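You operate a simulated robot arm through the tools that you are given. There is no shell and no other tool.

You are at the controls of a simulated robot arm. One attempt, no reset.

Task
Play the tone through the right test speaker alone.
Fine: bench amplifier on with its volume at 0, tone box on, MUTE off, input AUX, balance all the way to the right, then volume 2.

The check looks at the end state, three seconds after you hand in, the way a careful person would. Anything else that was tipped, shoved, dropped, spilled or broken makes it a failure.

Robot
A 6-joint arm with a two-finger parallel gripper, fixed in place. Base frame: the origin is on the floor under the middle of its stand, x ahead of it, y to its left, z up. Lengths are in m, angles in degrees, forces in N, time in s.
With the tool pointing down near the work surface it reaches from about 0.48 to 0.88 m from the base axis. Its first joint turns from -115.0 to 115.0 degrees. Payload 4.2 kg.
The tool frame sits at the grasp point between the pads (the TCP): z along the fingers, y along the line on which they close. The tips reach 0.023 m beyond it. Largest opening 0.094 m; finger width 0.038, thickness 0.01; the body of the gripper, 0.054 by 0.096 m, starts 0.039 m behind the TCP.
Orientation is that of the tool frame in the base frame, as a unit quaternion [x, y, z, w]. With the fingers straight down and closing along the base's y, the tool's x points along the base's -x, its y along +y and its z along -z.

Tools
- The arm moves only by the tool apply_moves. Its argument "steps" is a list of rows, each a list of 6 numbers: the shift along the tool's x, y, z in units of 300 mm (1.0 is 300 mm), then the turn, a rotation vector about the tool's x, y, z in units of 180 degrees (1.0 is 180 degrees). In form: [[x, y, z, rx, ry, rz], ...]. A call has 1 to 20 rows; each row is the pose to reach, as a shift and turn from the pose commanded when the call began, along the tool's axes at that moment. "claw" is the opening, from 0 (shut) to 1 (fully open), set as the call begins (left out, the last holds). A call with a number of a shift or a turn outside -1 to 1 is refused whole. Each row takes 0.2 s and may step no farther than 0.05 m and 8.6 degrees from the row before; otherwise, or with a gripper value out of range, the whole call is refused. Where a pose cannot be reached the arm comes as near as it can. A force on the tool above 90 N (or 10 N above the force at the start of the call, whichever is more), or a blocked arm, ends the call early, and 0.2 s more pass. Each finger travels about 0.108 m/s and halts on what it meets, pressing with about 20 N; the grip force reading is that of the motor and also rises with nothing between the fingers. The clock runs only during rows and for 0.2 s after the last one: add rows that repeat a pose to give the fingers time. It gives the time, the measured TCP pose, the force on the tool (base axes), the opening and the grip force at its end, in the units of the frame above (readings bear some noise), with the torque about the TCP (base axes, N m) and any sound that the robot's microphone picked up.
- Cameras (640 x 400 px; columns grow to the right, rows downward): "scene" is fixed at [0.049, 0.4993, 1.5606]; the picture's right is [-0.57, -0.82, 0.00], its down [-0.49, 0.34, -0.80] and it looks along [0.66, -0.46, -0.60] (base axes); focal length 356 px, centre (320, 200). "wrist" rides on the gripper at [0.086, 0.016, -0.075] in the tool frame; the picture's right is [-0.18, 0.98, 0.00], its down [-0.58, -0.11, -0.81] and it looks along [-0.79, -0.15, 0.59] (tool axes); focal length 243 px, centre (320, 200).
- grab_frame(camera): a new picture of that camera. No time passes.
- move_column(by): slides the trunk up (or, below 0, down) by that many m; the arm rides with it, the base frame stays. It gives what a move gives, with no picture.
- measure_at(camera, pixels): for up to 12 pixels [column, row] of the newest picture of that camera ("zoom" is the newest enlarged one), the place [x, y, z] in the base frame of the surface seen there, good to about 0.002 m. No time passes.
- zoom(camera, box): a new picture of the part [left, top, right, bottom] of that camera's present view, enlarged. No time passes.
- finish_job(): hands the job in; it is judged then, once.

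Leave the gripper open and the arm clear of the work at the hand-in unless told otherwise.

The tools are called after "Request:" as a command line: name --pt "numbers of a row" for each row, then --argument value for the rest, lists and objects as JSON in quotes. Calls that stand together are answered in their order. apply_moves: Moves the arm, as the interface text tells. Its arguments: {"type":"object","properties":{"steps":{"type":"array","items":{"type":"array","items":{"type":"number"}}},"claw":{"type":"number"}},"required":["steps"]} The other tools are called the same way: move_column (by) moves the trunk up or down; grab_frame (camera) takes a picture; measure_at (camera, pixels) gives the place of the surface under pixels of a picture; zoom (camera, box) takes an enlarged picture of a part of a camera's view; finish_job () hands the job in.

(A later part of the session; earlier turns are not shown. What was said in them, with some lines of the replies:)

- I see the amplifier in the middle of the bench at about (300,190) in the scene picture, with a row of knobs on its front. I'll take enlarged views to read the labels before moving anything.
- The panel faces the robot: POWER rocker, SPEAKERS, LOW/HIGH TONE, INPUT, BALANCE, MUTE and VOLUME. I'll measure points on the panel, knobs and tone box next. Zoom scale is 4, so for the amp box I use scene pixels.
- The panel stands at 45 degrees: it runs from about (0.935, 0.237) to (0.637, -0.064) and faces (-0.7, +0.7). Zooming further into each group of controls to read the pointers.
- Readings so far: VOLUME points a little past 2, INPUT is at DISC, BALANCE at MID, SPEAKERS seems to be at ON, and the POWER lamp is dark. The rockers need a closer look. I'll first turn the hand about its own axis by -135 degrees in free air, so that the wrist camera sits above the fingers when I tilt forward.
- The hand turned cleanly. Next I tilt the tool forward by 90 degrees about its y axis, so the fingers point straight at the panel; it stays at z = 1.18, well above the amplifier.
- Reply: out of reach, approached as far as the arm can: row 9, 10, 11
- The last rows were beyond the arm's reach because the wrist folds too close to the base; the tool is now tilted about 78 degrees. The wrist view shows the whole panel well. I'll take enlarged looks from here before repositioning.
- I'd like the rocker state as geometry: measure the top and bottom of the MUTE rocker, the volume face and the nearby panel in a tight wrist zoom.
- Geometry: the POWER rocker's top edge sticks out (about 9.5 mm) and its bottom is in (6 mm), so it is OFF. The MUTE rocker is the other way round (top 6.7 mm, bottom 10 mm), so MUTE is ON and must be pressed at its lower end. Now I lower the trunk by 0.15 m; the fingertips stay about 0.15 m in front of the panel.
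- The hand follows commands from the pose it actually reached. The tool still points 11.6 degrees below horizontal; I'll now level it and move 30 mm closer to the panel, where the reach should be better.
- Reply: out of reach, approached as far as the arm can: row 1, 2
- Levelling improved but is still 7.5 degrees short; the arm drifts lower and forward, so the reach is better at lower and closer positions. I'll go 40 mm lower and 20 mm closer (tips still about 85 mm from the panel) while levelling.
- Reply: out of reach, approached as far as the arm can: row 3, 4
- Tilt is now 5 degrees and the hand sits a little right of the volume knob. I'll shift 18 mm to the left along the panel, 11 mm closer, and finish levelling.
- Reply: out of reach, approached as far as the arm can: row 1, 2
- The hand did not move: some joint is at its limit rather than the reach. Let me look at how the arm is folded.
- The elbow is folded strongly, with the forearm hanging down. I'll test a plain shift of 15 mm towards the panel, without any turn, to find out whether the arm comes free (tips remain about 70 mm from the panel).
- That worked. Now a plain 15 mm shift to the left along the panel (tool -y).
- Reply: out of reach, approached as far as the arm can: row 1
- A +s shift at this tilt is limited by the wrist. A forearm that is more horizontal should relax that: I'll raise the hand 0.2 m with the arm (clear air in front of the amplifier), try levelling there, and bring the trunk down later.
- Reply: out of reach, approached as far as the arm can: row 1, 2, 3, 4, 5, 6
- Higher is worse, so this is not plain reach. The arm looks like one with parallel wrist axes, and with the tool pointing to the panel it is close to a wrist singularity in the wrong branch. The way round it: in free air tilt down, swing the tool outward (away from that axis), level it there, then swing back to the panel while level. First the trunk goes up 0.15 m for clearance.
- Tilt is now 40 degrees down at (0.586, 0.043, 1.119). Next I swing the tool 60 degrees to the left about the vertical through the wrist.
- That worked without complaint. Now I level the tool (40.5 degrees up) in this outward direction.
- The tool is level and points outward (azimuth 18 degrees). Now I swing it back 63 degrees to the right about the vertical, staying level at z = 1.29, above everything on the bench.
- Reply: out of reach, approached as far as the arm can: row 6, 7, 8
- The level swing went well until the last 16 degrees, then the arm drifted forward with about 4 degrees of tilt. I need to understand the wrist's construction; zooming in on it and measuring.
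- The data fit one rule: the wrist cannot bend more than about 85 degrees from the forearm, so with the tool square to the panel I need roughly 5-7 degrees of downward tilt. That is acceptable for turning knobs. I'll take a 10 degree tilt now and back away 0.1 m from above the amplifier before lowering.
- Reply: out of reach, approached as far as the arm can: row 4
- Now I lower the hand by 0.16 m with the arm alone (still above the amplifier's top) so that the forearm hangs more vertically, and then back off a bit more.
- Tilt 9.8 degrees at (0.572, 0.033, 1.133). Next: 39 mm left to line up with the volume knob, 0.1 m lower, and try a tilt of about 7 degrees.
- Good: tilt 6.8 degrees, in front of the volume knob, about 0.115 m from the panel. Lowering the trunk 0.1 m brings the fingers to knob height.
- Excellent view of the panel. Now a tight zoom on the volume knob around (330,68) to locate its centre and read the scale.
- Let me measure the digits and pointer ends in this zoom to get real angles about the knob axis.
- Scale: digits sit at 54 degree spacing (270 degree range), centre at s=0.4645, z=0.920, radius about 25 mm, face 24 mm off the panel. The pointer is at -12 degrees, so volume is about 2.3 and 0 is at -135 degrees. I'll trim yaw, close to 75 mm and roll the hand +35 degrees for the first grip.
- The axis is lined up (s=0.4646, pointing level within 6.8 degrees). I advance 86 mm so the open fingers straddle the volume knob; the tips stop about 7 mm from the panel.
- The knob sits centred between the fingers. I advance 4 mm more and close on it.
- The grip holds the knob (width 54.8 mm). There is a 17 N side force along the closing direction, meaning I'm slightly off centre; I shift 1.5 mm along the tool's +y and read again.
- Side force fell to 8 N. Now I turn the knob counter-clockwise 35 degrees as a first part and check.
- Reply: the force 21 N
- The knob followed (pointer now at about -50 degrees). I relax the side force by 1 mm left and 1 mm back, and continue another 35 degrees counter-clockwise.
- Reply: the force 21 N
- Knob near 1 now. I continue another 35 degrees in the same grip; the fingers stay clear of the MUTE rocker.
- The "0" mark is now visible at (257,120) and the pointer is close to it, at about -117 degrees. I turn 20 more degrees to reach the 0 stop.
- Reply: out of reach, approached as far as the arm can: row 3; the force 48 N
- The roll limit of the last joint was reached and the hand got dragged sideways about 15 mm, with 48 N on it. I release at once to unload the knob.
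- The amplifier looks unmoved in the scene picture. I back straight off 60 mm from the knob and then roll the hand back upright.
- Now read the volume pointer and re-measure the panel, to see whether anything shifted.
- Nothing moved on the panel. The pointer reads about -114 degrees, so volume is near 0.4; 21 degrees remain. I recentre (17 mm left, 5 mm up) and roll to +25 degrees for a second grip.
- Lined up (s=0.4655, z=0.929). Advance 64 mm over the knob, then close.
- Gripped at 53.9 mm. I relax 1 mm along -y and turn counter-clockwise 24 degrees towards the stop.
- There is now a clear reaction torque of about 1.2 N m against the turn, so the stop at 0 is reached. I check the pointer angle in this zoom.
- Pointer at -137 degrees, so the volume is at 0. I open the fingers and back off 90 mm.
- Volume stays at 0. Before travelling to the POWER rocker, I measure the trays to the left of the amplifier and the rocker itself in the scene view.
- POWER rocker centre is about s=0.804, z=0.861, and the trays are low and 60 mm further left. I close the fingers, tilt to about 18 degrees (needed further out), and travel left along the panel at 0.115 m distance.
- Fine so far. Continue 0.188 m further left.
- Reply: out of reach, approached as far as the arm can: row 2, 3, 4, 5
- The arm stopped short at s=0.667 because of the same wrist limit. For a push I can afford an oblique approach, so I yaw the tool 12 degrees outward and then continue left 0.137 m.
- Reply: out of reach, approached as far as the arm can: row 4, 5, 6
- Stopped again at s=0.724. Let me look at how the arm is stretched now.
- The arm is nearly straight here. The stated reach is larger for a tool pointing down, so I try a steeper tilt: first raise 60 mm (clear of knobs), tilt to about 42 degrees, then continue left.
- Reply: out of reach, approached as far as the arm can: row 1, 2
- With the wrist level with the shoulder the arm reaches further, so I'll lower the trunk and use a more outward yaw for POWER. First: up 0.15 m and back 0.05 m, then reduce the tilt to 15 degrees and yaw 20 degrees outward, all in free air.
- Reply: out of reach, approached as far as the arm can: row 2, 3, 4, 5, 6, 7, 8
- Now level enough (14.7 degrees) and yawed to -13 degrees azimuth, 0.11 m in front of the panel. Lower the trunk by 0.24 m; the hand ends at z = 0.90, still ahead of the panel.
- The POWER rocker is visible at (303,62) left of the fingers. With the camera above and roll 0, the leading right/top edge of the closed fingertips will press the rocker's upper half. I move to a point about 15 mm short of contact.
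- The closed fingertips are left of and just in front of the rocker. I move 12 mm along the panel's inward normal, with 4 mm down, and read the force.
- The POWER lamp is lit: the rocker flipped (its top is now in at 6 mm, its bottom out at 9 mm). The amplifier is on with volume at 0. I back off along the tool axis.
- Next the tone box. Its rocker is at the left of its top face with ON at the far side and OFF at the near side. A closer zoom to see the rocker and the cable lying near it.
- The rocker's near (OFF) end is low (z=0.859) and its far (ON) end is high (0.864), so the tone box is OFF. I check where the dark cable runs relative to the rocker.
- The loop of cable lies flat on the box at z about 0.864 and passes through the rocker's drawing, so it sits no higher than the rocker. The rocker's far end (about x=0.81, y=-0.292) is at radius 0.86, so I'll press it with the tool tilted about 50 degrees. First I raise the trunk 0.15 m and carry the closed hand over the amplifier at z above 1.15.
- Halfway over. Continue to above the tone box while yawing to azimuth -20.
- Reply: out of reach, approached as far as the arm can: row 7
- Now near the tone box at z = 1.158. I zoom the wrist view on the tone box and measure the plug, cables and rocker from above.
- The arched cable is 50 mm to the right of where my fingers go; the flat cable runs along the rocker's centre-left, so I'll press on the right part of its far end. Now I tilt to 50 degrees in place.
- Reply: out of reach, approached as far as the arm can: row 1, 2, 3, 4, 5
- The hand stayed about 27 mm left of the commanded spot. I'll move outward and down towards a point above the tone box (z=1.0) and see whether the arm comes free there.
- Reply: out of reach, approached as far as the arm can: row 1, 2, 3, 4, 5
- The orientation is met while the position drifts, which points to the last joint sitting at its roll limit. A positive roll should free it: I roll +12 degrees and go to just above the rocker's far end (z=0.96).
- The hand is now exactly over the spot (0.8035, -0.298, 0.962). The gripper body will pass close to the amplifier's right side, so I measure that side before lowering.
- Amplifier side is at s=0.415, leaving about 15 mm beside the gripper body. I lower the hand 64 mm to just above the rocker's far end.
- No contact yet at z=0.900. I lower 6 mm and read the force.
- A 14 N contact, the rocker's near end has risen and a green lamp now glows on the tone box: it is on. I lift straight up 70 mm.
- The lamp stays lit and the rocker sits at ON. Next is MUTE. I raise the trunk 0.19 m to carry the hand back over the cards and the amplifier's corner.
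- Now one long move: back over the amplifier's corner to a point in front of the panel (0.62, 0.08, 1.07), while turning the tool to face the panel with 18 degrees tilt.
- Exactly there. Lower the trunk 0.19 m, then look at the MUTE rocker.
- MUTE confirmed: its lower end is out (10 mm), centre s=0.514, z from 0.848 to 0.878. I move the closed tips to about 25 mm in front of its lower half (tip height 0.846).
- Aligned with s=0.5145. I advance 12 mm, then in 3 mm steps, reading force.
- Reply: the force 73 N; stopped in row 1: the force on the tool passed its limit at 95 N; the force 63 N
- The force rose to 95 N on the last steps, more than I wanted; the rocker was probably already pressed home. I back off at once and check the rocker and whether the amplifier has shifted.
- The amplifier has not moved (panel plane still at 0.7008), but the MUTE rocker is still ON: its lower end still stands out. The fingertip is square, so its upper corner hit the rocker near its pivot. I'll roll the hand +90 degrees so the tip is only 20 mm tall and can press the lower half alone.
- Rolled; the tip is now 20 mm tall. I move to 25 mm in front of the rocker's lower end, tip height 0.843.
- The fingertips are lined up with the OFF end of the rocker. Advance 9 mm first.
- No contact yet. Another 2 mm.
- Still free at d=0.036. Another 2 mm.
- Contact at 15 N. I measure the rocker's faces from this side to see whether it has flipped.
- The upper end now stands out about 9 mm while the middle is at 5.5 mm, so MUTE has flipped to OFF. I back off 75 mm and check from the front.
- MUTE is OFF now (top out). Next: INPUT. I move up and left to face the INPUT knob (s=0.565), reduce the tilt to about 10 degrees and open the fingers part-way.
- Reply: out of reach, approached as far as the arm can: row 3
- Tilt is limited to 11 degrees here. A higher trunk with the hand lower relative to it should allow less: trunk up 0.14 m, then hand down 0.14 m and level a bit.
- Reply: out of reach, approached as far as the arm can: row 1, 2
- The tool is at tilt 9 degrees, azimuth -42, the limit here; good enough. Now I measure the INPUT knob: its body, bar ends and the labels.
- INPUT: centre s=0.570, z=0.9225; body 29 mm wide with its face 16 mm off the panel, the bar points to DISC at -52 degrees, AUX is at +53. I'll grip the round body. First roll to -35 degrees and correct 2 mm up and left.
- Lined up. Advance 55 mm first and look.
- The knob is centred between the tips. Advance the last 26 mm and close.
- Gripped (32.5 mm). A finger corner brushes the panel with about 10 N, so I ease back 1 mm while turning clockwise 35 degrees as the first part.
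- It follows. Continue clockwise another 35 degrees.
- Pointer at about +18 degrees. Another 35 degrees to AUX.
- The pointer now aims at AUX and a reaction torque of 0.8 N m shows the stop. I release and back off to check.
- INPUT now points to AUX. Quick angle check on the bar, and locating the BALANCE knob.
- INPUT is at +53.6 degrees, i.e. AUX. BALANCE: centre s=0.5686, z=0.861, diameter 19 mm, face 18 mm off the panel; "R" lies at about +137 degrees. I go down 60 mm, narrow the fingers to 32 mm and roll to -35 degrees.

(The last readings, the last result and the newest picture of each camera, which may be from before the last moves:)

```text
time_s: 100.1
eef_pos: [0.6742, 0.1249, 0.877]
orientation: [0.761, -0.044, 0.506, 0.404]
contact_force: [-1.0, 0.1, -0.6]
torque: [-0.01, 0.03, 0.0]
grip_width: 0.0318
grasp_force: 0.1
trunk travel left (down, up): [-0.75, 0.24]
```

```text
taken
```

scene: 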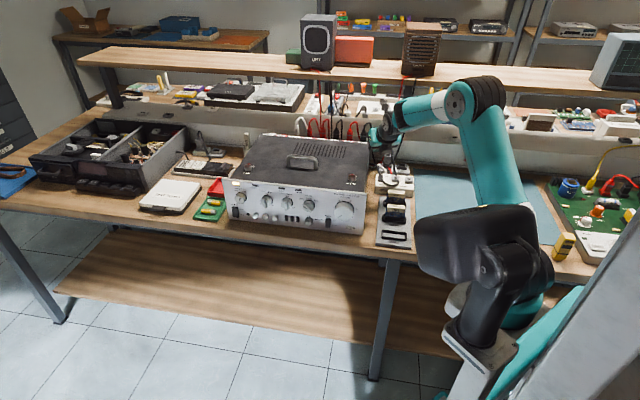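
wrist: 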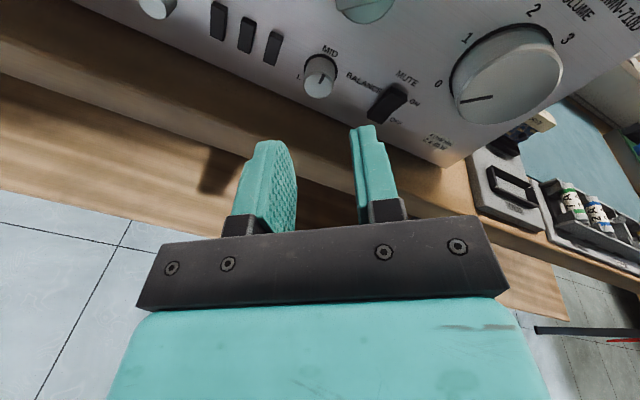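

Aligned within 2 mm. Advance 52 mm with a 1.5 mm correction to the right and look.

Request:
apply_moves --pt "-0.0029 0.0041 0.0867 0 0 0" --pt "-0.0029 0.0041 0.1733 0 0 0"

Request:
grab_frame --camera "wrist"

Request:
zoom --camera "wrist" --box '[240, 60, 400, 200]'

```text
time_s: 100.7
eef_pos: [0.7115, 0.0894, 0.868]
orientation: [0.761, -0.045, 0.506, 0.404]
contact_force: [0.6, 0.0, 0.2]
torque: [0.05, -0.01, 0.02]
grip_width: 0.0321
grasp_force: 0.0
trunk travel left (down, up): [-0.75, 0.24]
```

```text
taken
```

wrist: 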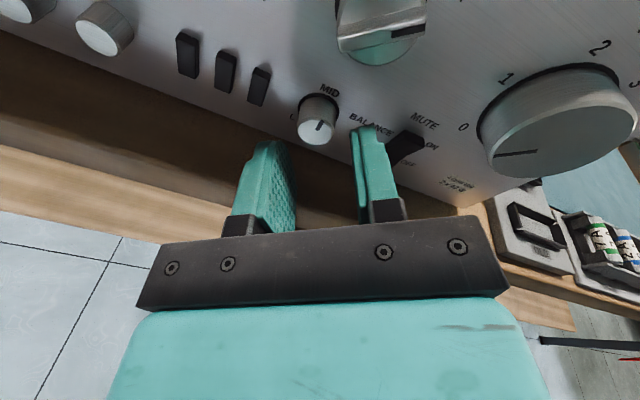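

```text
2.86 times, centred on (320, 130) of wrist
```

zoom: 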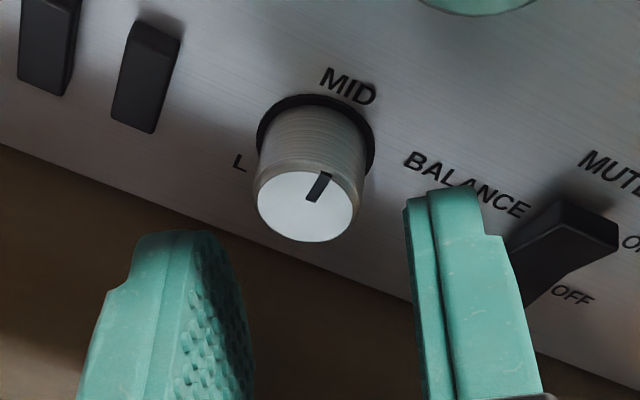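

Request:
measure_at --camera "zoom" --pixels '[[308, 205], [262, 200], [352, 215], [320, 178], [300, 235], [240, 163], [235, 280], [415, 280], [230, 240], [420, 215]]'

```text
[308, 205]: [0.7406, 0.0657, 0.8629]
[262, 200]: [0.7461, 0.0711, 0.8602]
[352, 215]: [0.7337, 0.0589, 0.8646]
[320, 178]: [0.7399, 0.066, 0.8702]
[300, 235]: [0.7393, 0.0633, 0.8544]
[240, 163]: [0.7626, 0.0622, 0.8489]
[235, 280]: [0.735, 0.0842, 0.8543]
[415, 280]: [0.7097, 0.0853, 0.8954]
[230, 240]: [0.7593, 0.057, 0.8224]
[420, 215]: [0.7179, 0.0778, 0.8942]
```

Knob centre s=0.569, z=0.862, matching the tool axis within 2 mm. Advance 26 mm, 1 mm up, then close.

Request:
apply_moves --pt "0.0027 0.0019 0.0447 0 0 0" --pt "0.0027 0.0019 0.0873 0 0 0"

Request:
apply_moves --pt "0 0 0 0 0 0" --pt "0 0 0 0 0 0" --pt "0 0 0 0 0 0" --claw 0

```text
time_s: 101.3
eef_pos: [0.7321, 0.0708, 0.8642]
orientation: [0.761, -0.045, 0.506, 0.404]
contact_force: [0.1, -0.2, -0.5]
torque: [0.0, -0.01, 0.01]
grip_width: 0.032
grasp_force: 0.1
trunk travel left (down, up): [-0.75, 0.24]
```

```text
time_s: 102.1
eef_pos: [0.7314, 0.0732, 0.8634]
orientation: [0.762, -0.044, 0.506, 0.402]
contact_force: [22.4, 12.8, -13.8]
torque: [0.05, -0.07, -0.03]
grip_width: 0.0226
grasp_force: 45.2
trunk travel left (down, up): [-0.75, 0.24]
```

Gripped (22.6 mm) but 27 N along -y says I'm off centre; shift 2.5 mm along -y and read.

Request:
apply_moves --pt "0 -0.0083 0 0 0 0" --pt "0 -0.0083 0 0 0 0"

```text
time_s: 102.7
eef_pos: [0.7333, 0.0735, 0.8647]
orientation: [0.76, -0.046, 0.507, 0.404]
contact_force: [12.5, 8.6, -6.0]
torque: [0.07, 0.0, -0.26]
grip_width: 0.0229
grasp_force: 44.5
trunk travel left (down, up): [-0.75, 0.24]
```

Better (16 N). Now turn clockwise 35 degrees, easing another 1 mm.

Request:
apply_moves --pt "0 -0.0033 0 0 0 0.0389" --pt "0 -0.0033 0 0 0 0.0778" --pt "0 -0.0033 0 0 0 0.1167" --pt "0 -0.0033 0 0 0 0.1556" --pt "0 -0.0033 0 0 0 0.1944"

Request:
zoom --camera "wrist" --box '[250, 80, 410, 200]'

```text
time_s: 103.9
eef_pos: [0.733, 0.073, 0.864]
orientation: [0.711, -0.274, 0.605, 0.234]
contact_force: [-5.6, -0.5, 0.2]
torque: [-0.73, -0.66, -0.44]
grip_width: 0.0221
grasp_force: 45.1
trunk travel left (down, up): [-0.75, 0.24]
```

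```text
3.33 times, centred on (330, 140) of wrist
```

zoom: 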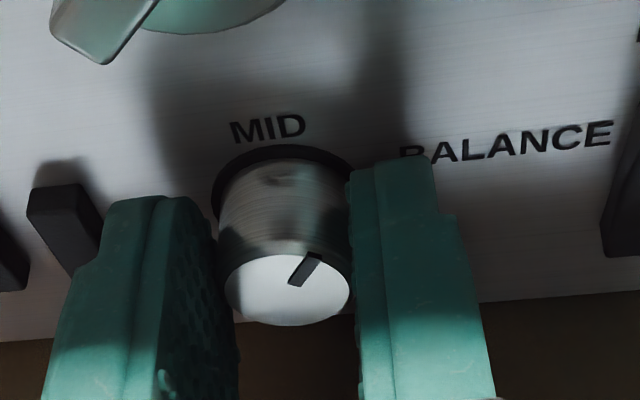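

It turns with the grip (pointer at about +35). Continue clockwise 70 degrees.

Request:
apply_moves --pt "0 0 0 0 0 0.0389" --pt "0 0 0 0 0 0.0778" --pt "0 0 0 0 0 0.1167" --pt "0 0 0 0 0 0.1556" --pt "0 0 0 0 0 0.1944" --pt "0 0 0 0 0 0.2333" --pt "0 0 0 0 0 0.2722" --pt "0 0 0 0 0 0.3111" --pt "0 0 0 0 0 0.35" --pt "0 0 0 0 0 0.3889"

Request:
grab_frame --camera "wrist"

Request:
zoom --camera "wrist" --box '[250, 80, 410, 200]'

```text
time_s: 106.1
eef_pos: [0.7326, 0.0729, 0.8623]
orientation: [-0.427, 0.632, -0.628, 0.156]
contact_force: [-7.3, -20.6, -14.1]
torque: [0.07, 0.16, 0.84]
grip_width: 0.023
grasp_force: 45.0
trunk travel left (down, up): [-0.75, 0.24]
```

```text
taken
```

wrist: 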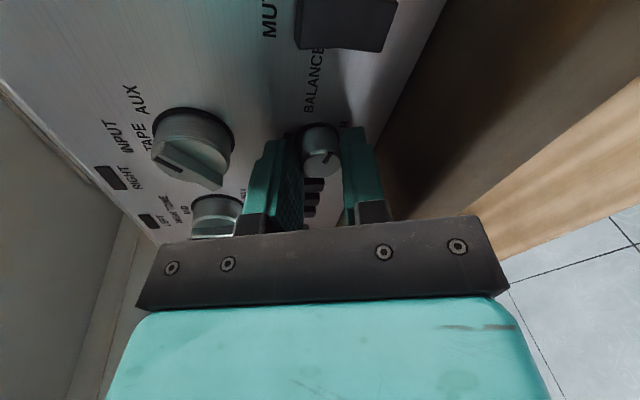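

```text
3.33 times, centred on (330, 140) of wrist
```

zoom: 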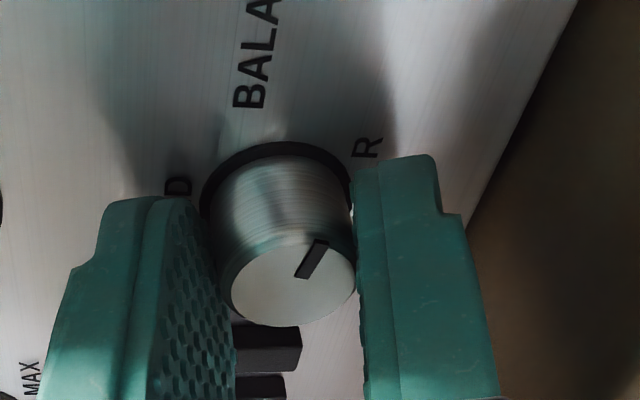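

Pointer at about +105. Continue 35 more degrees to the right-hand stop.

Request:
apply_moves --pt "0 0 0 0 0 0.0389" --pt "0 0 0 0 0 0.0778" --pt "0 0 0 0 0 0.1167" --pt "0 0 0 0 0 0.1556" --pt "0 0 0 0 0 0.2"

Request:
zoom --camera "wrist" --box '[250, 80, 410, 200]'

```text
time_s: 107.3
eef_pos: [0.7326, 0.075, 0.8634]
orientation: [-0.211, 0.732, -0.549, 0.344]
contact_force: [-9.4, -4.5, -16.8]
torque: [-0.58, 0.08, 0.45]
grip_width: 0.0232
grasp_force: 45.1
trunk travel left (down, up): [-0.75, 0.24]
```

```text
3.33 times, centred on (330, 140) of wrist
```

zoom: 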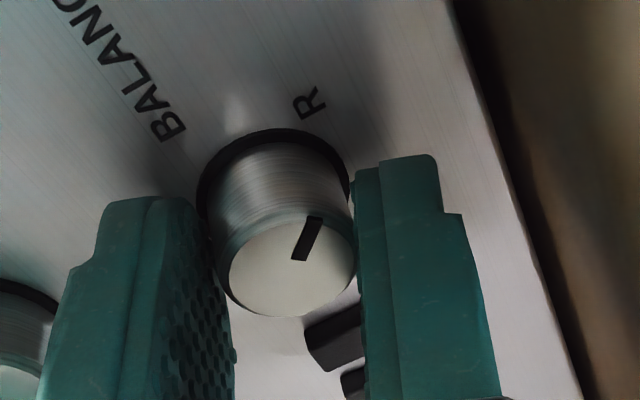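

The pointer now aims at R and resists. I turn 14 degrees more to be sure the stop is reached.

Request:
apply_moves --pt "0 0 0 0 0 0.0389" --pt "0 0 0 0 0 0.0778"

Request:
zoom --camera "wrist" --box '[250, 80, 410, 200]'

```text
time_s: 107.9
eef_pos: [0.7332, 0.0746, 0.8636]
orientation: [-0.12, 0.752, -0.503, 0.409]
contact_force: [-1.5, 4.6, -8.1]
torque: [-0.41, -0.19, 0.05]
grip_width: 0.023
grasp_force: 45.1
trunk travel left (down, up): [-0.75, 0.24]
```

```text
3.33 times, centred on (330, 140) of wrist
```

zoom: 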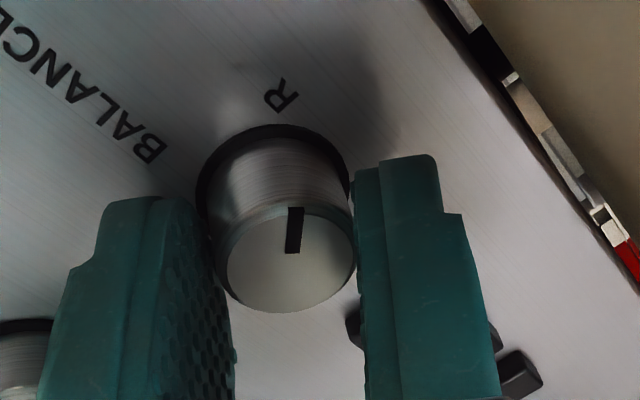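

The fingers slipped around the now-stationary knob, pointer at R: the stop is reached. Release, back off, roll back and verify.

Request:
apply_moves --pt "0 0 0 0 0 0" --pt "0 0 0 0 0 0" --claw 0.34

Request:
apply_moves --pt "0 0 -0.1 0 0 0" --pt "0 0 -0.2 0 0 0" --pt "0 0 -0.27 0 0 0"

Request:
apply_moves --pt "0 0 0 0 0 -0.0444" --pt "0 0 0 0 0 -0.0889" --pt "0 0 0 0 0 -0.1333" --pt "0 0 0 0 0 -0.1778" --pt "0 0 0 0 0 -0.2222" --pt "0 0 0 0 0 -0.2667" --pt "0 0 0 0 0 -0.3111" --pt "0 0 0 0 0 -0.3556" --pt "0 0 0 0 0 -0.4" --pt "0 0 0 0 0 -0.4444" --pt "0 0 0 0 0 -0.4889" --pt "0 0 0 0 0 -0.5333" --pt "0 0 0 0 0 -0.5778" --pt "0 0 0 0 0 -0.6222" --pt "0 0 0 0 0 -0.6667"

Request:
grab_frame --camera "wrist"

Request:
zoom --camera "wrist" --box '[260, 0, 400, 110]'

```text
time_s: 108.5
eef_pos: [0.7317, 0.0731, 0.8639]
orientation: [-0.119, 0.752, -0.504, 0.407]
contact_force: [-0.5, -0.1, 0.6]
torque: [0.0, 0.01, -0.02]
grip_width: 0.0321
grasp_force: 0.1
trunk travel left (down, up): [-0.75, 0.24]
```

```text
time_s: 109.3
eef_pos: [0.6713, 0.1263, 0.8764]
orientation: [-0.12, 0.753, -0.504, 0.406]
contact_force: [0.5, 0.1, -0.9]
torque: [-0.02, -0.02, 0.01]
grip_width: 0.032
grasp_force: 0.1
trunk travel left (down, up): [-0.75, 0.24]
```

```text
time_s: 112.5
eef_pos: [0.6724, 0.1276, 0.8766]
orientation: [0.713, -0.271, 0.604, 0.233]
contact_force: [0.1, -0.8, 0.3]
torque: [-0.01, 0.01, 0.0]
grip_width: 0.0321
grasp_force: 0.0
trunk travel left (down, up): [-0.75, 0.24]
```

```text
taken
```

wrist: 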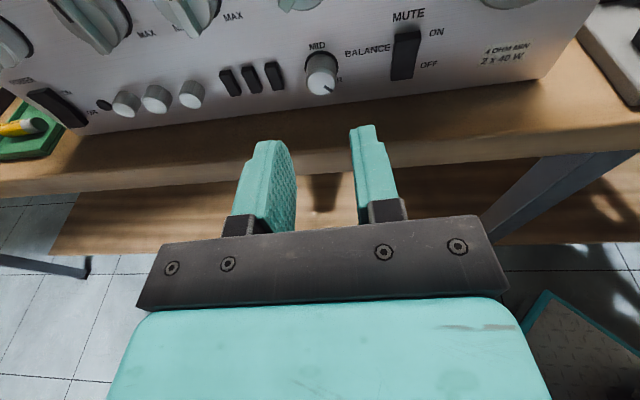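

```text
3.64 times, centred on (330, 55) of wrist
```

zoom: 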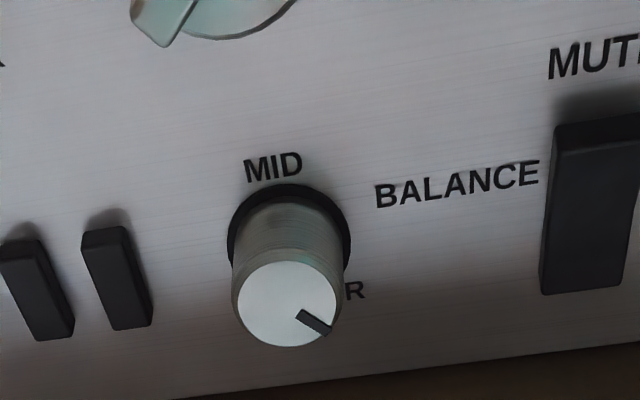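

Balance pointer aims lower right. I measure its angle and re-check the MUTE rocker from here.

Request:
measure_at --camera "zoom" --pixels '[[301, 315], [326, 330], [288, 303], [240, 300], [337, 305], [288, 265], [288, 343], [600, 135], [595, 165], [592, 200], [588, 240], [582, 280]]'

```text
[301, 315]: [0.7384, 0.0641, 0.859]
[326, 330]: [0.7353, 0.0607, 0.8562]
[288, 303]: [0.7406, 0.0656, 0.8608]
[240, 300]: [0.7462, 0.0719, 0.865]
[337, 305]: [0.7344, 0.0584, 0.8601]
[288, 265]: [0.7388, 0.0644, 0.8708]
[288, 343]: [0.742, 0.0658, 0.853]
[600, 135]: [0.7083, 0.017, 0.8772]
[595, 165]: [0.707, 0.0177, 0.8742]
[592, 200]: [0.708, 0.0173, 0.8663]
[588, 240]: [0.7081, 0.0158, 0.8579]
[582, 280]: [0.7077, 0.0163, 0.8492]
```

Balance reads about +135 degrees (hard right), and MUTE's top stands out (OFF). Last: volume to 2. I move right 0.1 m and up 55 mm in front of the volume knob, then trim tilt and yaw.

Request:
apply_moves --pt "0.059 0.112 -0.0158 0 0 0" --pt "0.118 0.224 -0.0315 0 0 0" --pt "0.177 0.336 -0.0473 0 0 0" --pt "0.177 0.336 -0.0473 -0.0083 0.0067 0" --pt "0.177 0.336 -0.0473 -0.0167 0.0133 0" --claw 0.8

Request:
grab_frame --camera "wrist"

```text
time_s: 113.7
eef_pos: [0.6015, 0.0555, 0.9324]
orientation: [0.692, -0.283, 0.612, 0.258]
contact_force: [0.0, 0.8, 0.9]
torque: [0.0, -0.02, 0.02]
grip_width: 0.0753
grasp_force: 0.2
trunk travel left (down, up): [-0.75, 0.24]
```

```text
taken
```

wrist: 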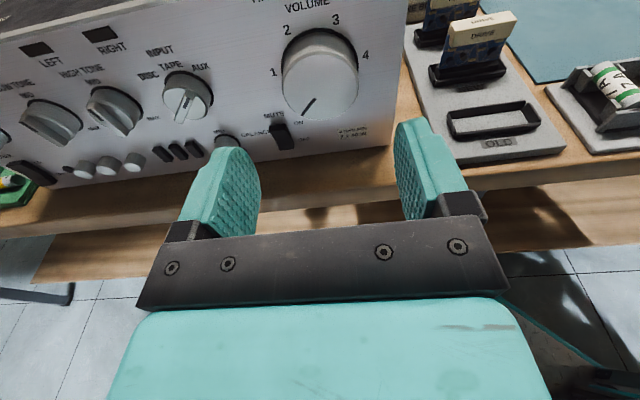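

In place (s=0.4646, tilt 6.8, square on). Roll to -40 degrees, then advance 79 mm over the knob.

Request:
apply_moves --pt "0 0 0 0 0 -0.0444" --pt "0 0 0 0 0 -0.0889" --pt "0 0 0 0 0 -0.1333" --pt "0 0 0 0 0 -0.1778" --pt "0 0 0 0 0 -0.2222"

Request:
apply_moves --pt "0 0 0.09 0 0 0" --pt "0 0 0.18 0 0 0" --pt "0 0 0.255 0 0 0"

Request:
grab_frame --camera "wrist"

```text
time_s: 114.9
eef_pos: [0.6016, 0.0565, 0.9318]
orientation: [0.747, -0.028, 0.486, 0.452]
contact_force: [0.2, -0.1, -0.2]
torque: [0.01, 0.01, 0.02]
grip_width: 0.0754
grasp_force: 0.0
trunk travel left (down, up): [-0.75, 0.24]
```

```text
time_s: 115.7
eef_pos: [0.6559, 0.0021, 0.9213]
orientation: [0.748, -0.028, 0.487, 0.45]
contact_force: [0.8, -0.6, 0.9]
torque: [0.02, 0.03, 0.02]
grip_width: 0.0752
grasp_force: 0.1
trunk travel left (down, up): [-0.75, 0.24]
```

```text
taken
```

wrist: 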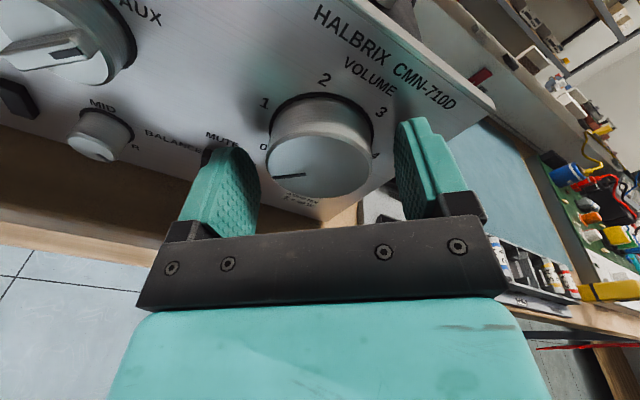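

No contact, the knob is centred. 3 mm further in, then close.

Request:
apply_moves --pt "0 0 0.01 0 0 0"

Request:
apply_moves --pt "0 0 0 0 0 0" --pt "0 0 0 0 0 0" --pt "0 0 0 0 0 0" --claw 0

```text
time_s: 116.1
eef_pos: [0.657, -0.0003, 0.9225]
orientation: [0.748, -0.029, 0.487, 0.451]
contact_force: [-0.4, -0.5, -0.4]
torque: [0.01, -0.01, 0.01]
grip_width: 0.0751
grasp_force: 0.1
trunk travel left (down, up): [-0.75, 0.24]
```

```text
time_s: 116.9
eef_pos: [0.658, 0.0006, 0.9201]
orientation: [0.748, -0.029, 0.487, 0.45]
contact_force: [9.7, 5.2, -9.6]
torque: [0.01, -0.22, -0.22]
grip_width: 0.0547
grasp_force: 44.6
trunk travel left (down, up): [-0.75, 0.24]
```

Gripped. I shift 1.2 mm to relax and turn clockwise 49 degrees.

Request:
apply_moves --pt "0 -0.004 0 0 0 0" --pt "0 -0.004 0 0 0 0.0389" --pt "0 -0.004 0 0 0 0.0778" --pt "0 -0.004 0 0 0 0.1167" --pt "0 -0.004 0 0 0 0.1556" --pt "0 -0.004 0 0 0 0.1944" --pt "0 -0.004 0 0 0 0.2333" --pt "0 -0.004 0 0 0 0.2722"

Request:
zoom --camera "wrist" --box '[220, 60, 420, 220]'

```text
time_s: 118.7
eef_pos: [0.6566, -0.0001, 0.9225]
orientation: [0.667, -0.337, 0.631, 0.208]
contact_force: [-5.3, -11.0, 5.2]
torque: [0.06, 0.18, 1.46]
grip_width: 0.0534
grasp_force: 45.3
trunk travel left (down, up): [-0.75, 0.24]
```

```text
2.50 times, centred on (320, 140) of wrist
```

zoom: 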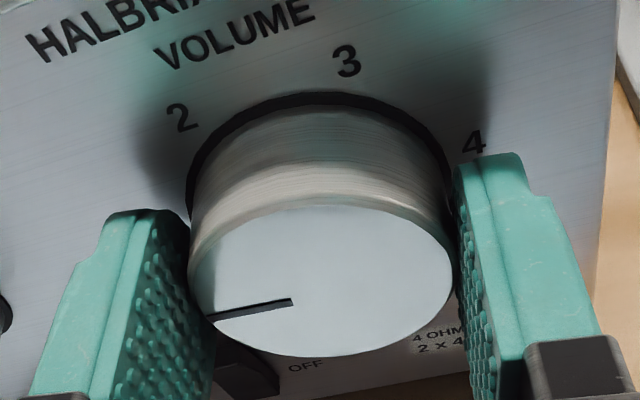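

Pointer near -88 degrees. Continue 56 degrees.

Request:
apply_moves --pt "0 0 0 0 0 0.0389" --pt "0 0 0 0 0 0.0778" --pt "0 0 0 0 0 0.1167" --pt "0 0 0 0 0 0.1556" --pt "0 0 0 0 0 0.1944" --pt "0 0 0 0 0 0.2333" --pt "0 0 0 0 0 0.2722" --pt "0 0 0 0 0 0.3111"

Request:
zoom --camera "wrist" --box '[220, 60, 420, 220]'

Request:
measure_at --camera "zoom" --pixels '[[220, 313], [230, 311], [290, 300], [180, 117], [346, 61], [200, 280], [445, 270], [320, 210], [320, 345]]'

```text
time_s: 120.5
eef_pos: [0.6567, -0.0017, 0.9207]
orientation: [0.432, -0.612, 0.653, -0.111]
contact_force: [-23.2, -17.6, -14.9]
torque: [-0.14, -0.02, 0.92]
grip_width: 0.0548
grasp_force: 45.4
trunk travel left (down, up): [-0.75, 0.24]
```

```text
2.50 times, centred on (320, 140) of wrist
```

zoom: 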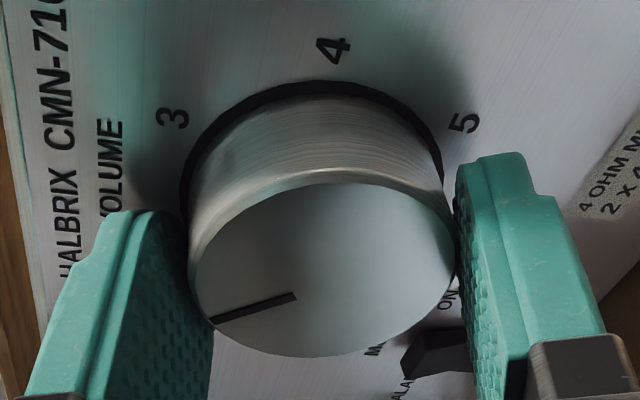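

```text
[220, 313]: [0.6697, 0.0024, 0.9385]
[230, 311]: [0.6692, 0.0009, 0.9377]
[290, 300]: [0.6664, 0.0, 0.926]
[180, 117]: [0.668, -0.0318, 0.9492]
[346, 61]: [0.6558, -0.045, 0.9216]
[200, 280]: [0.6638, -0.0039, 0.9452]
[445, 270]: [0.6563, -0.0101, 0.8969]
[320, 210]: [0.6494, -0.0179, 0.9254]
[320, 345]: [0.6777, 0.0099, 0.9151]
```

Let me measure the pointer more exactly before deciding on the last degrees.

Request:
measure_at --camera "zoom" --pixels '[[214, 319], [222, 317], [235, 313], [250, 309], [265, 304], [280, 300], [294, 296]]'

```text
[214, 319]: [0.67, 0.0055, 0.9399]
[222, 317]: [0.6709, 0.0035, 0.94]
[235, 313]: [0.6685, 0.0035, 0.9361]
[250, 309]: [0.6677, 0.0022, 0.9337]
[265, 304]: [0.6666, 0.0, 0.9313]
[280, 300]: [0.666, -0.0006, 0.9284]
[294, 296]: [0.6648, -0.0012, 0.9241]
```

Estimates give about -28 to -31 degrees; the target for "2" is -27. I add 3 degrees, then release and back off to read it squarely.

Request:
apply_moves --pt "0 0 0 0 0 0.0167" --pt "0 0 0 0 0 0.0167"

Request:
apply_moves --pt "0 0 0 0 0 0" --pt "0 0 0 0 0 0" --claw 0.8

Request:
apply_moves --pt "0 0 -0.1 0 0 0" --pt "0 0 -0.2 0 0 0" --pt "0 0 -0.28 0 0 0"

Request:
apply_moves --pt "0 0 0 0 0 -0.0444" --pt "0 0 0 0 0 -0.0889" --pt "0 0 0 0 0 -0.1333" --pt "0 0 0 0 0 -0.1778" --pt "0 0 0 0 0 -0.2222" --pt "0 0 0 0 0 -0.2667" --pt "0 0 0 0 0 -0.3111" --pt "0 0 0 0 0 -0.3556" --pt "0 0 0 0 0 -0.3778"

Request:
grab_frame --camera "wrist"

Request:
zoom --camera "wrist" --box '[254, 0, 384, 130]'

```text
time_s: 121.1
eef_pos: [0.6571, -0.0008, 0.9209]
orientation: [0.416, -0.623, 0.65, -0.128]
contact_force: [-21.7, -17.6, -20.5]
torque: [-0.54, -0.4, 0.65]
grip_width: 0.0549
grasp_force: 45.1
trunk travel left (down, up): [-0.75, 0.24]
```

```text
time_s: 121.7
eef_pos: [0.6578, 0.0019, 0.9216]
orientation: [0.416, -0.622, 0.651, -0.131]
contact_force: [0.5, 0.4, 0.1]
torque: [0.03, -0.02, 0.02]
grip_width: 0.0752
grasp_force: 0.1
trunk travel left (down, up): [-0.75, 0.24]
```

```text
time_s: 122.5
eef_pos: [0.6001, 0.06, 0.9318]
orientation: [0.416, -0.622, 0.651, -0.129]
contact_force: [-0.8, 0.0, -0.8]
torque: [0.0, 0.02, 0.02]
grip_width: 0.0751
grasp_force: 0.1
trunk travel left (down, up): [-0.75, 0.24]
```

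```text
time_s: 124.5
eef_pos: [0.5989, 0.06, 0.9319]
orientation: [0.693, -0.282, 0.611, 0.257]
contact_force: [-0.1, -0.3, 0.1]
torque: [-0.02, 0.0, 0.01]
grip_width: 0.0754
grasp_force: 0.2
trunk travel left (down, up): [-0.75, 0.24]
```

```text
taken
```

wrist: 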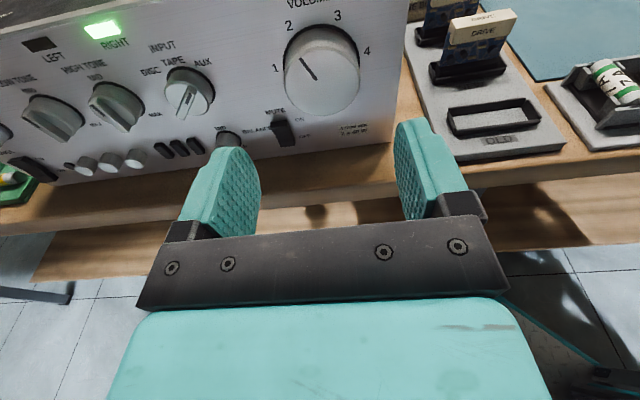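

```text
3.08 times, centred on (319, 65) of wrist
```

zoom: 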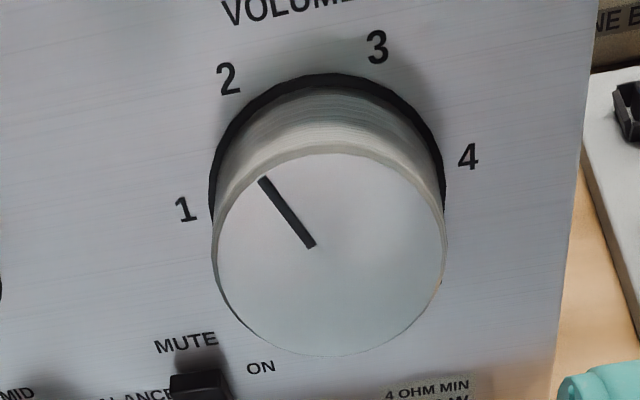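

The RIGHT lamp is green and LEFT is dark. Now I read the volume pointer: ends at (264,180) and (312,246) of this zoom.

Request:
measure_at --camera "zoom" --pixels '[[263, 181], [270, 190], [280, 203], [290, 216], [300, 230], [310, 244], [186, 210], [228, 79], [377, 48], [469, 157], [215, 253], [443, 253]]'

Request:
measure_at --camera "zoom" --pixels '[[264, 182], [272, 193], [285, 210], [295, 223], [305, 237], [330, 155], [330, 354], [228, 79], [186, 210]]'

```text
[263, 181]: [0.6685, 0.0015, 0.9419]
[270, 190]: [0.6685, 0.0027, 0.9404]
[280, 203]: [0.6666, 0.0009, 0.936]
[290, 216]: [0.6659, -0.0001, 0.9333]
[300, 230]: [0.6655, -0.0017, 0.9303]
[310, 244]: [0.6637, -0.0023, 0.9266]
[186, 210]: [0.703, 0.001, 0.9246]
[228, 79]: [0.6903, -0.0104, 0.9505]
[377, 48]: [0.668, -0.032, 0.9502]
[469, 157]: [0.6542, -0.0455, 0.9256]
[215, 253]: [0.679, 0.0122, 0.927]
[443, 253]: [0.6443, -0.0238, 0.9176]
```

```text
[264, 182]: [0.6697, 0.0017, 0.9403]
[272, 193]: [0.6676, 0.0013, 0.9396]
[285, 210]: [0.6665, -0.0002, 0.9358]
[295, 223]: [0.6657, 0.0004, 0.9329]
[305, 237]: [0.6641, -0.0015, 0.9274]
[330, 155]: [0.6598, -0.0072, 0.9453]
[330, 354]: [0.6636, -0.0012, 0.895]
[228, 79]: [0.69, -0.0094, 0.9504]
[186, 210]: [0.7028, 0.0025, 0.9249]
```

Pointer at about -25.6 degrees, i.e. volume 2.03 - on the "2". Now I check the rest of the panel from the scene camera, the speakers, and listen with a short idle move.

Request:
apply_moves --pt "0 0 -0.05 0 0 0" --pt "0 0 -0.05 0 0 0" --pt "0 0 -0.05 0 0 0" --pt "0 0 -0.05 0 0 0" --pt "0 0 -0.05 0 0 0" --claw 1

Request:
grab_frame --camera "scene"

Request:
zoom --camera "scene" --box '[215, 165, 375, 265]'

Request:
zoom --camera "scene" --box '[280, 0, 460, 180]'

```text
time_s: 125.7
eef_pos: [0.59, 0.0697, 0.9327]
orientation: [0.693, -0.283, 0.612, 0.257]
contact_force: [0.0, 0.2, 0.2]
torque: [-0.02, 0.03, -0.02]
grip_width: 0.0942
grasp_force: 0.1
trunk travel left (down, up): [-0.75, 0.24]
```

```text
taken
```

scene: 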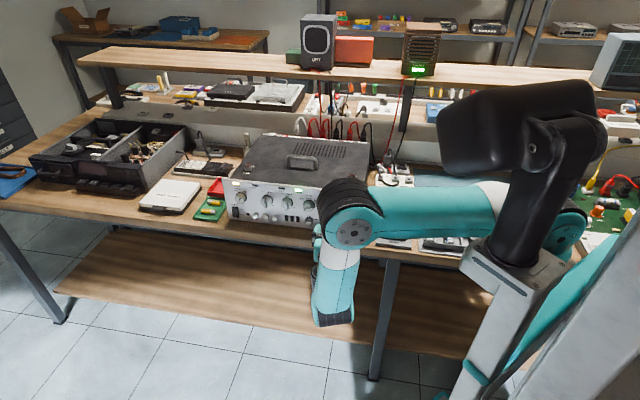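

```text
4.00 times, centred on (295, 215) of scene
```

zoom: 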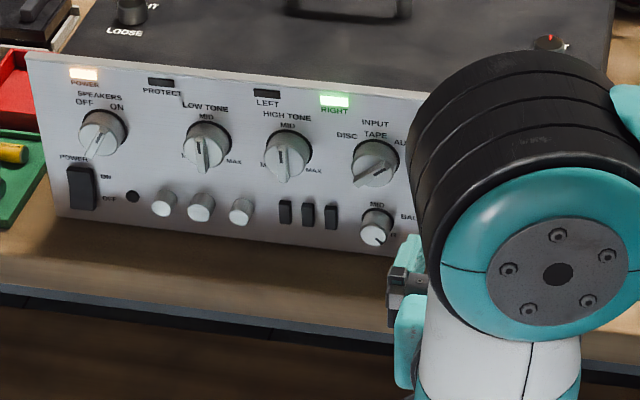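

```text
2.22 times, centred on (370, 90) of scene
```

zoom: 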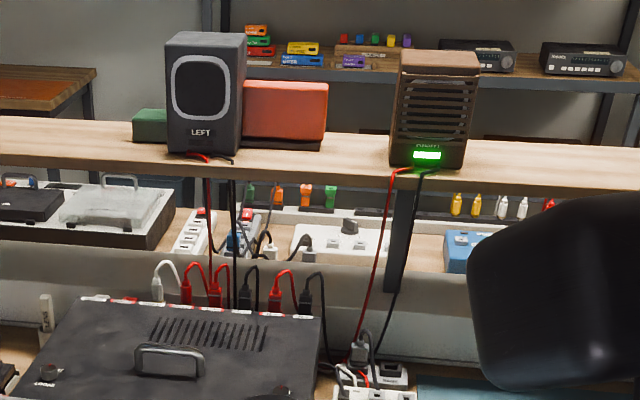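

The right speaker's lamp is lit green, the left one is dark, POWER and RIGHT lamps are on and PROTECT is off. The gripper is open. I raise the trunk 0.2 m to bring the arm clear and take a last look.

Request:
move_column --by 0.2

Request:
apply_moves --pt "0.03 0 -0.06 0 0 0" --pt "0.06 0 -0.1 0 -0.03 0"

Request:
grab_frame --camera "scene"

Request:
zoom --camera "scene" --box '[215, 165, 375, 265]'

Request:
zoom --camera "scene" --box '[340, 100, 480, 260]'

Request:
grab_frame --camera "wrist"

```text
time_s: 127.8
eef_pos: [0.5895, 0.0702, 1.1324]
orientation: [0.693, -0.283, 0.612, 0.257]
contact_force: [0.0, -0.7, -0.5]
torque: [-0.01, 0.0, 0.0]
grip_width: 0.0939
grasp_force: 0.0
trunk travel left (down, up): [-0.95, 0.04]
```

```text
time_s: 128.4
eef_pos: [0.5708, 0.0902, 1.1546]
orientation: [0.721, -0.295, 0.578, 0.244]
contact_force: [0.5, 0.6, -1.6]
torque: [0.0, 0.0, 0.04]
grip_width: 0.0939
grasp_force: 0.1
trunk travel left (down, up): [-0.95, 0.04]
```

```text
taken
```

scene: 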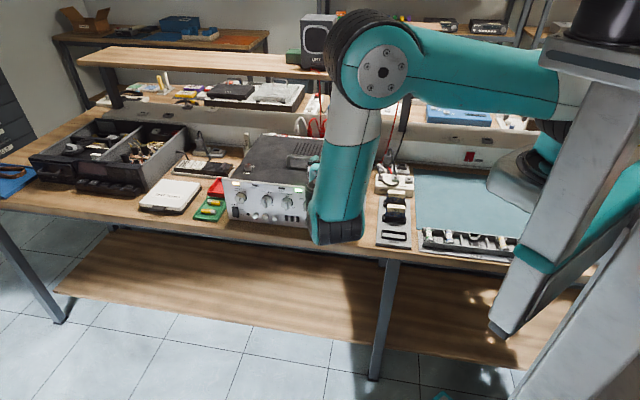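

```text
4.00 times, centred on (295, 215) of scene
```

zoom: 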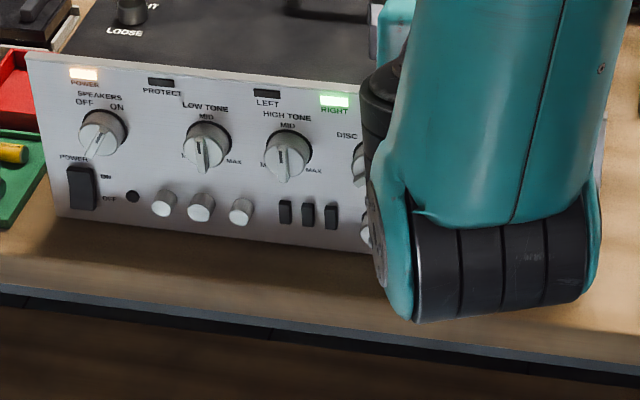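

```text
2.50 times, centred on (410, 180) of scene
```

zoom: 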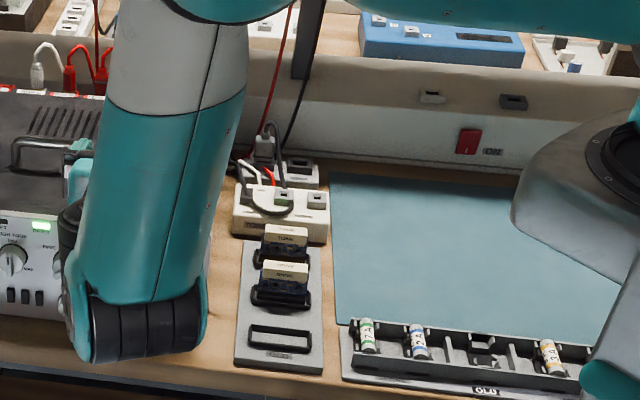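

```text
taken
```

wrist: 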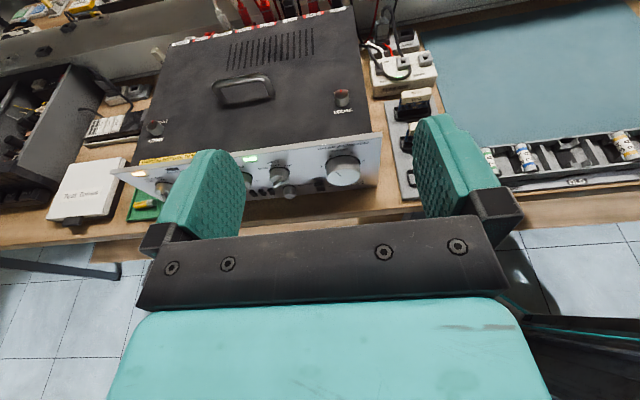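

Everything on the bench stands as before. One last look at volume, balance and mute from this clear position.

Request:
zoom --camera "wrist" --box '[240, 130, 400, 210]'

Request:
zoom --camera "wrist" --box '[316, 140, 376, 195]'

```text
4.00 times, centred on (320, 170) of wrist
```

zoom: 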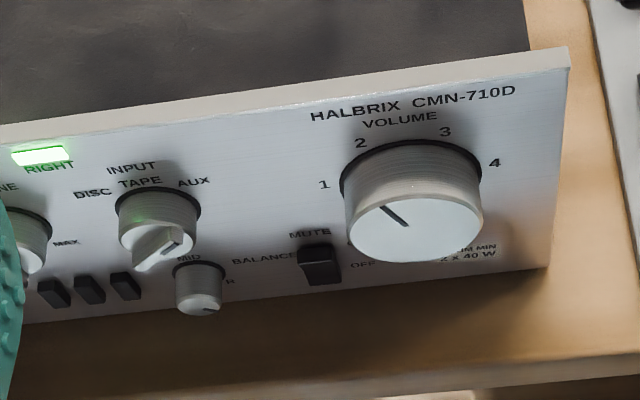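

```text
7.27 times, centred on (346, 168) of wrist
```

zoom: 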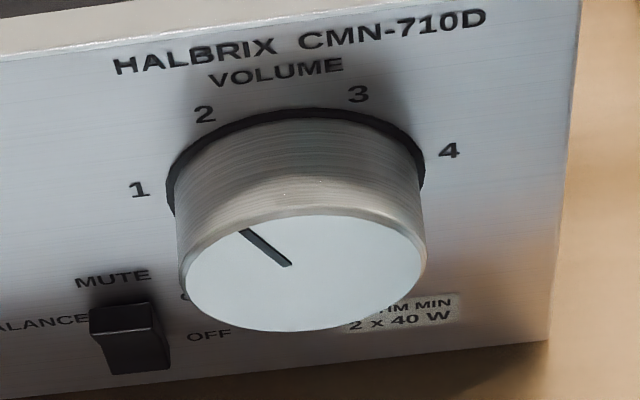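

The volume pointer is on 2, INPUT at AUX, BALANCE full right, MUTE off (lower end pressed), the POWER and RIGHT lamps are lit and the right speaker is playing alone. The gripper is open and the arm is clear, so I hand in.

Request:
finish_job

```text
The job is handed in.
```

The tone box is feeding the amplifier and only the right speaker is active: its green lamp and the amplifier's RIGHT lamp are lit, and the left ones are dark. The microphone reported no sound at any point, so I'm going by the lamps, not by hearing the tone.

| Control | Final state |
|---|---|
| Volume | turned to 0 first, now about 2.03 (pointer at 2) |
| Amplifier POWER | on, switched on with volume at 0; lamp lit, PROTECT dark |
| Tone box | on, green lamp lit |
| MUTE | off |
| INPUT | AUX |
| BALANCE | full right, against its stop |

- **Volume grip:** while turning the volume down, the arm's last joint hit its limit and loaded the knob with about 48 N.
- **MUTE press:** my first press missed the lower half of the rocker and reached 95 N before the arm stopped.

After both I measured the panel again and the amplifier had not moved. I saw nothing else on the bench tipped or shifted. The gripper is open and the arm is raised clear in front of the amplifier.
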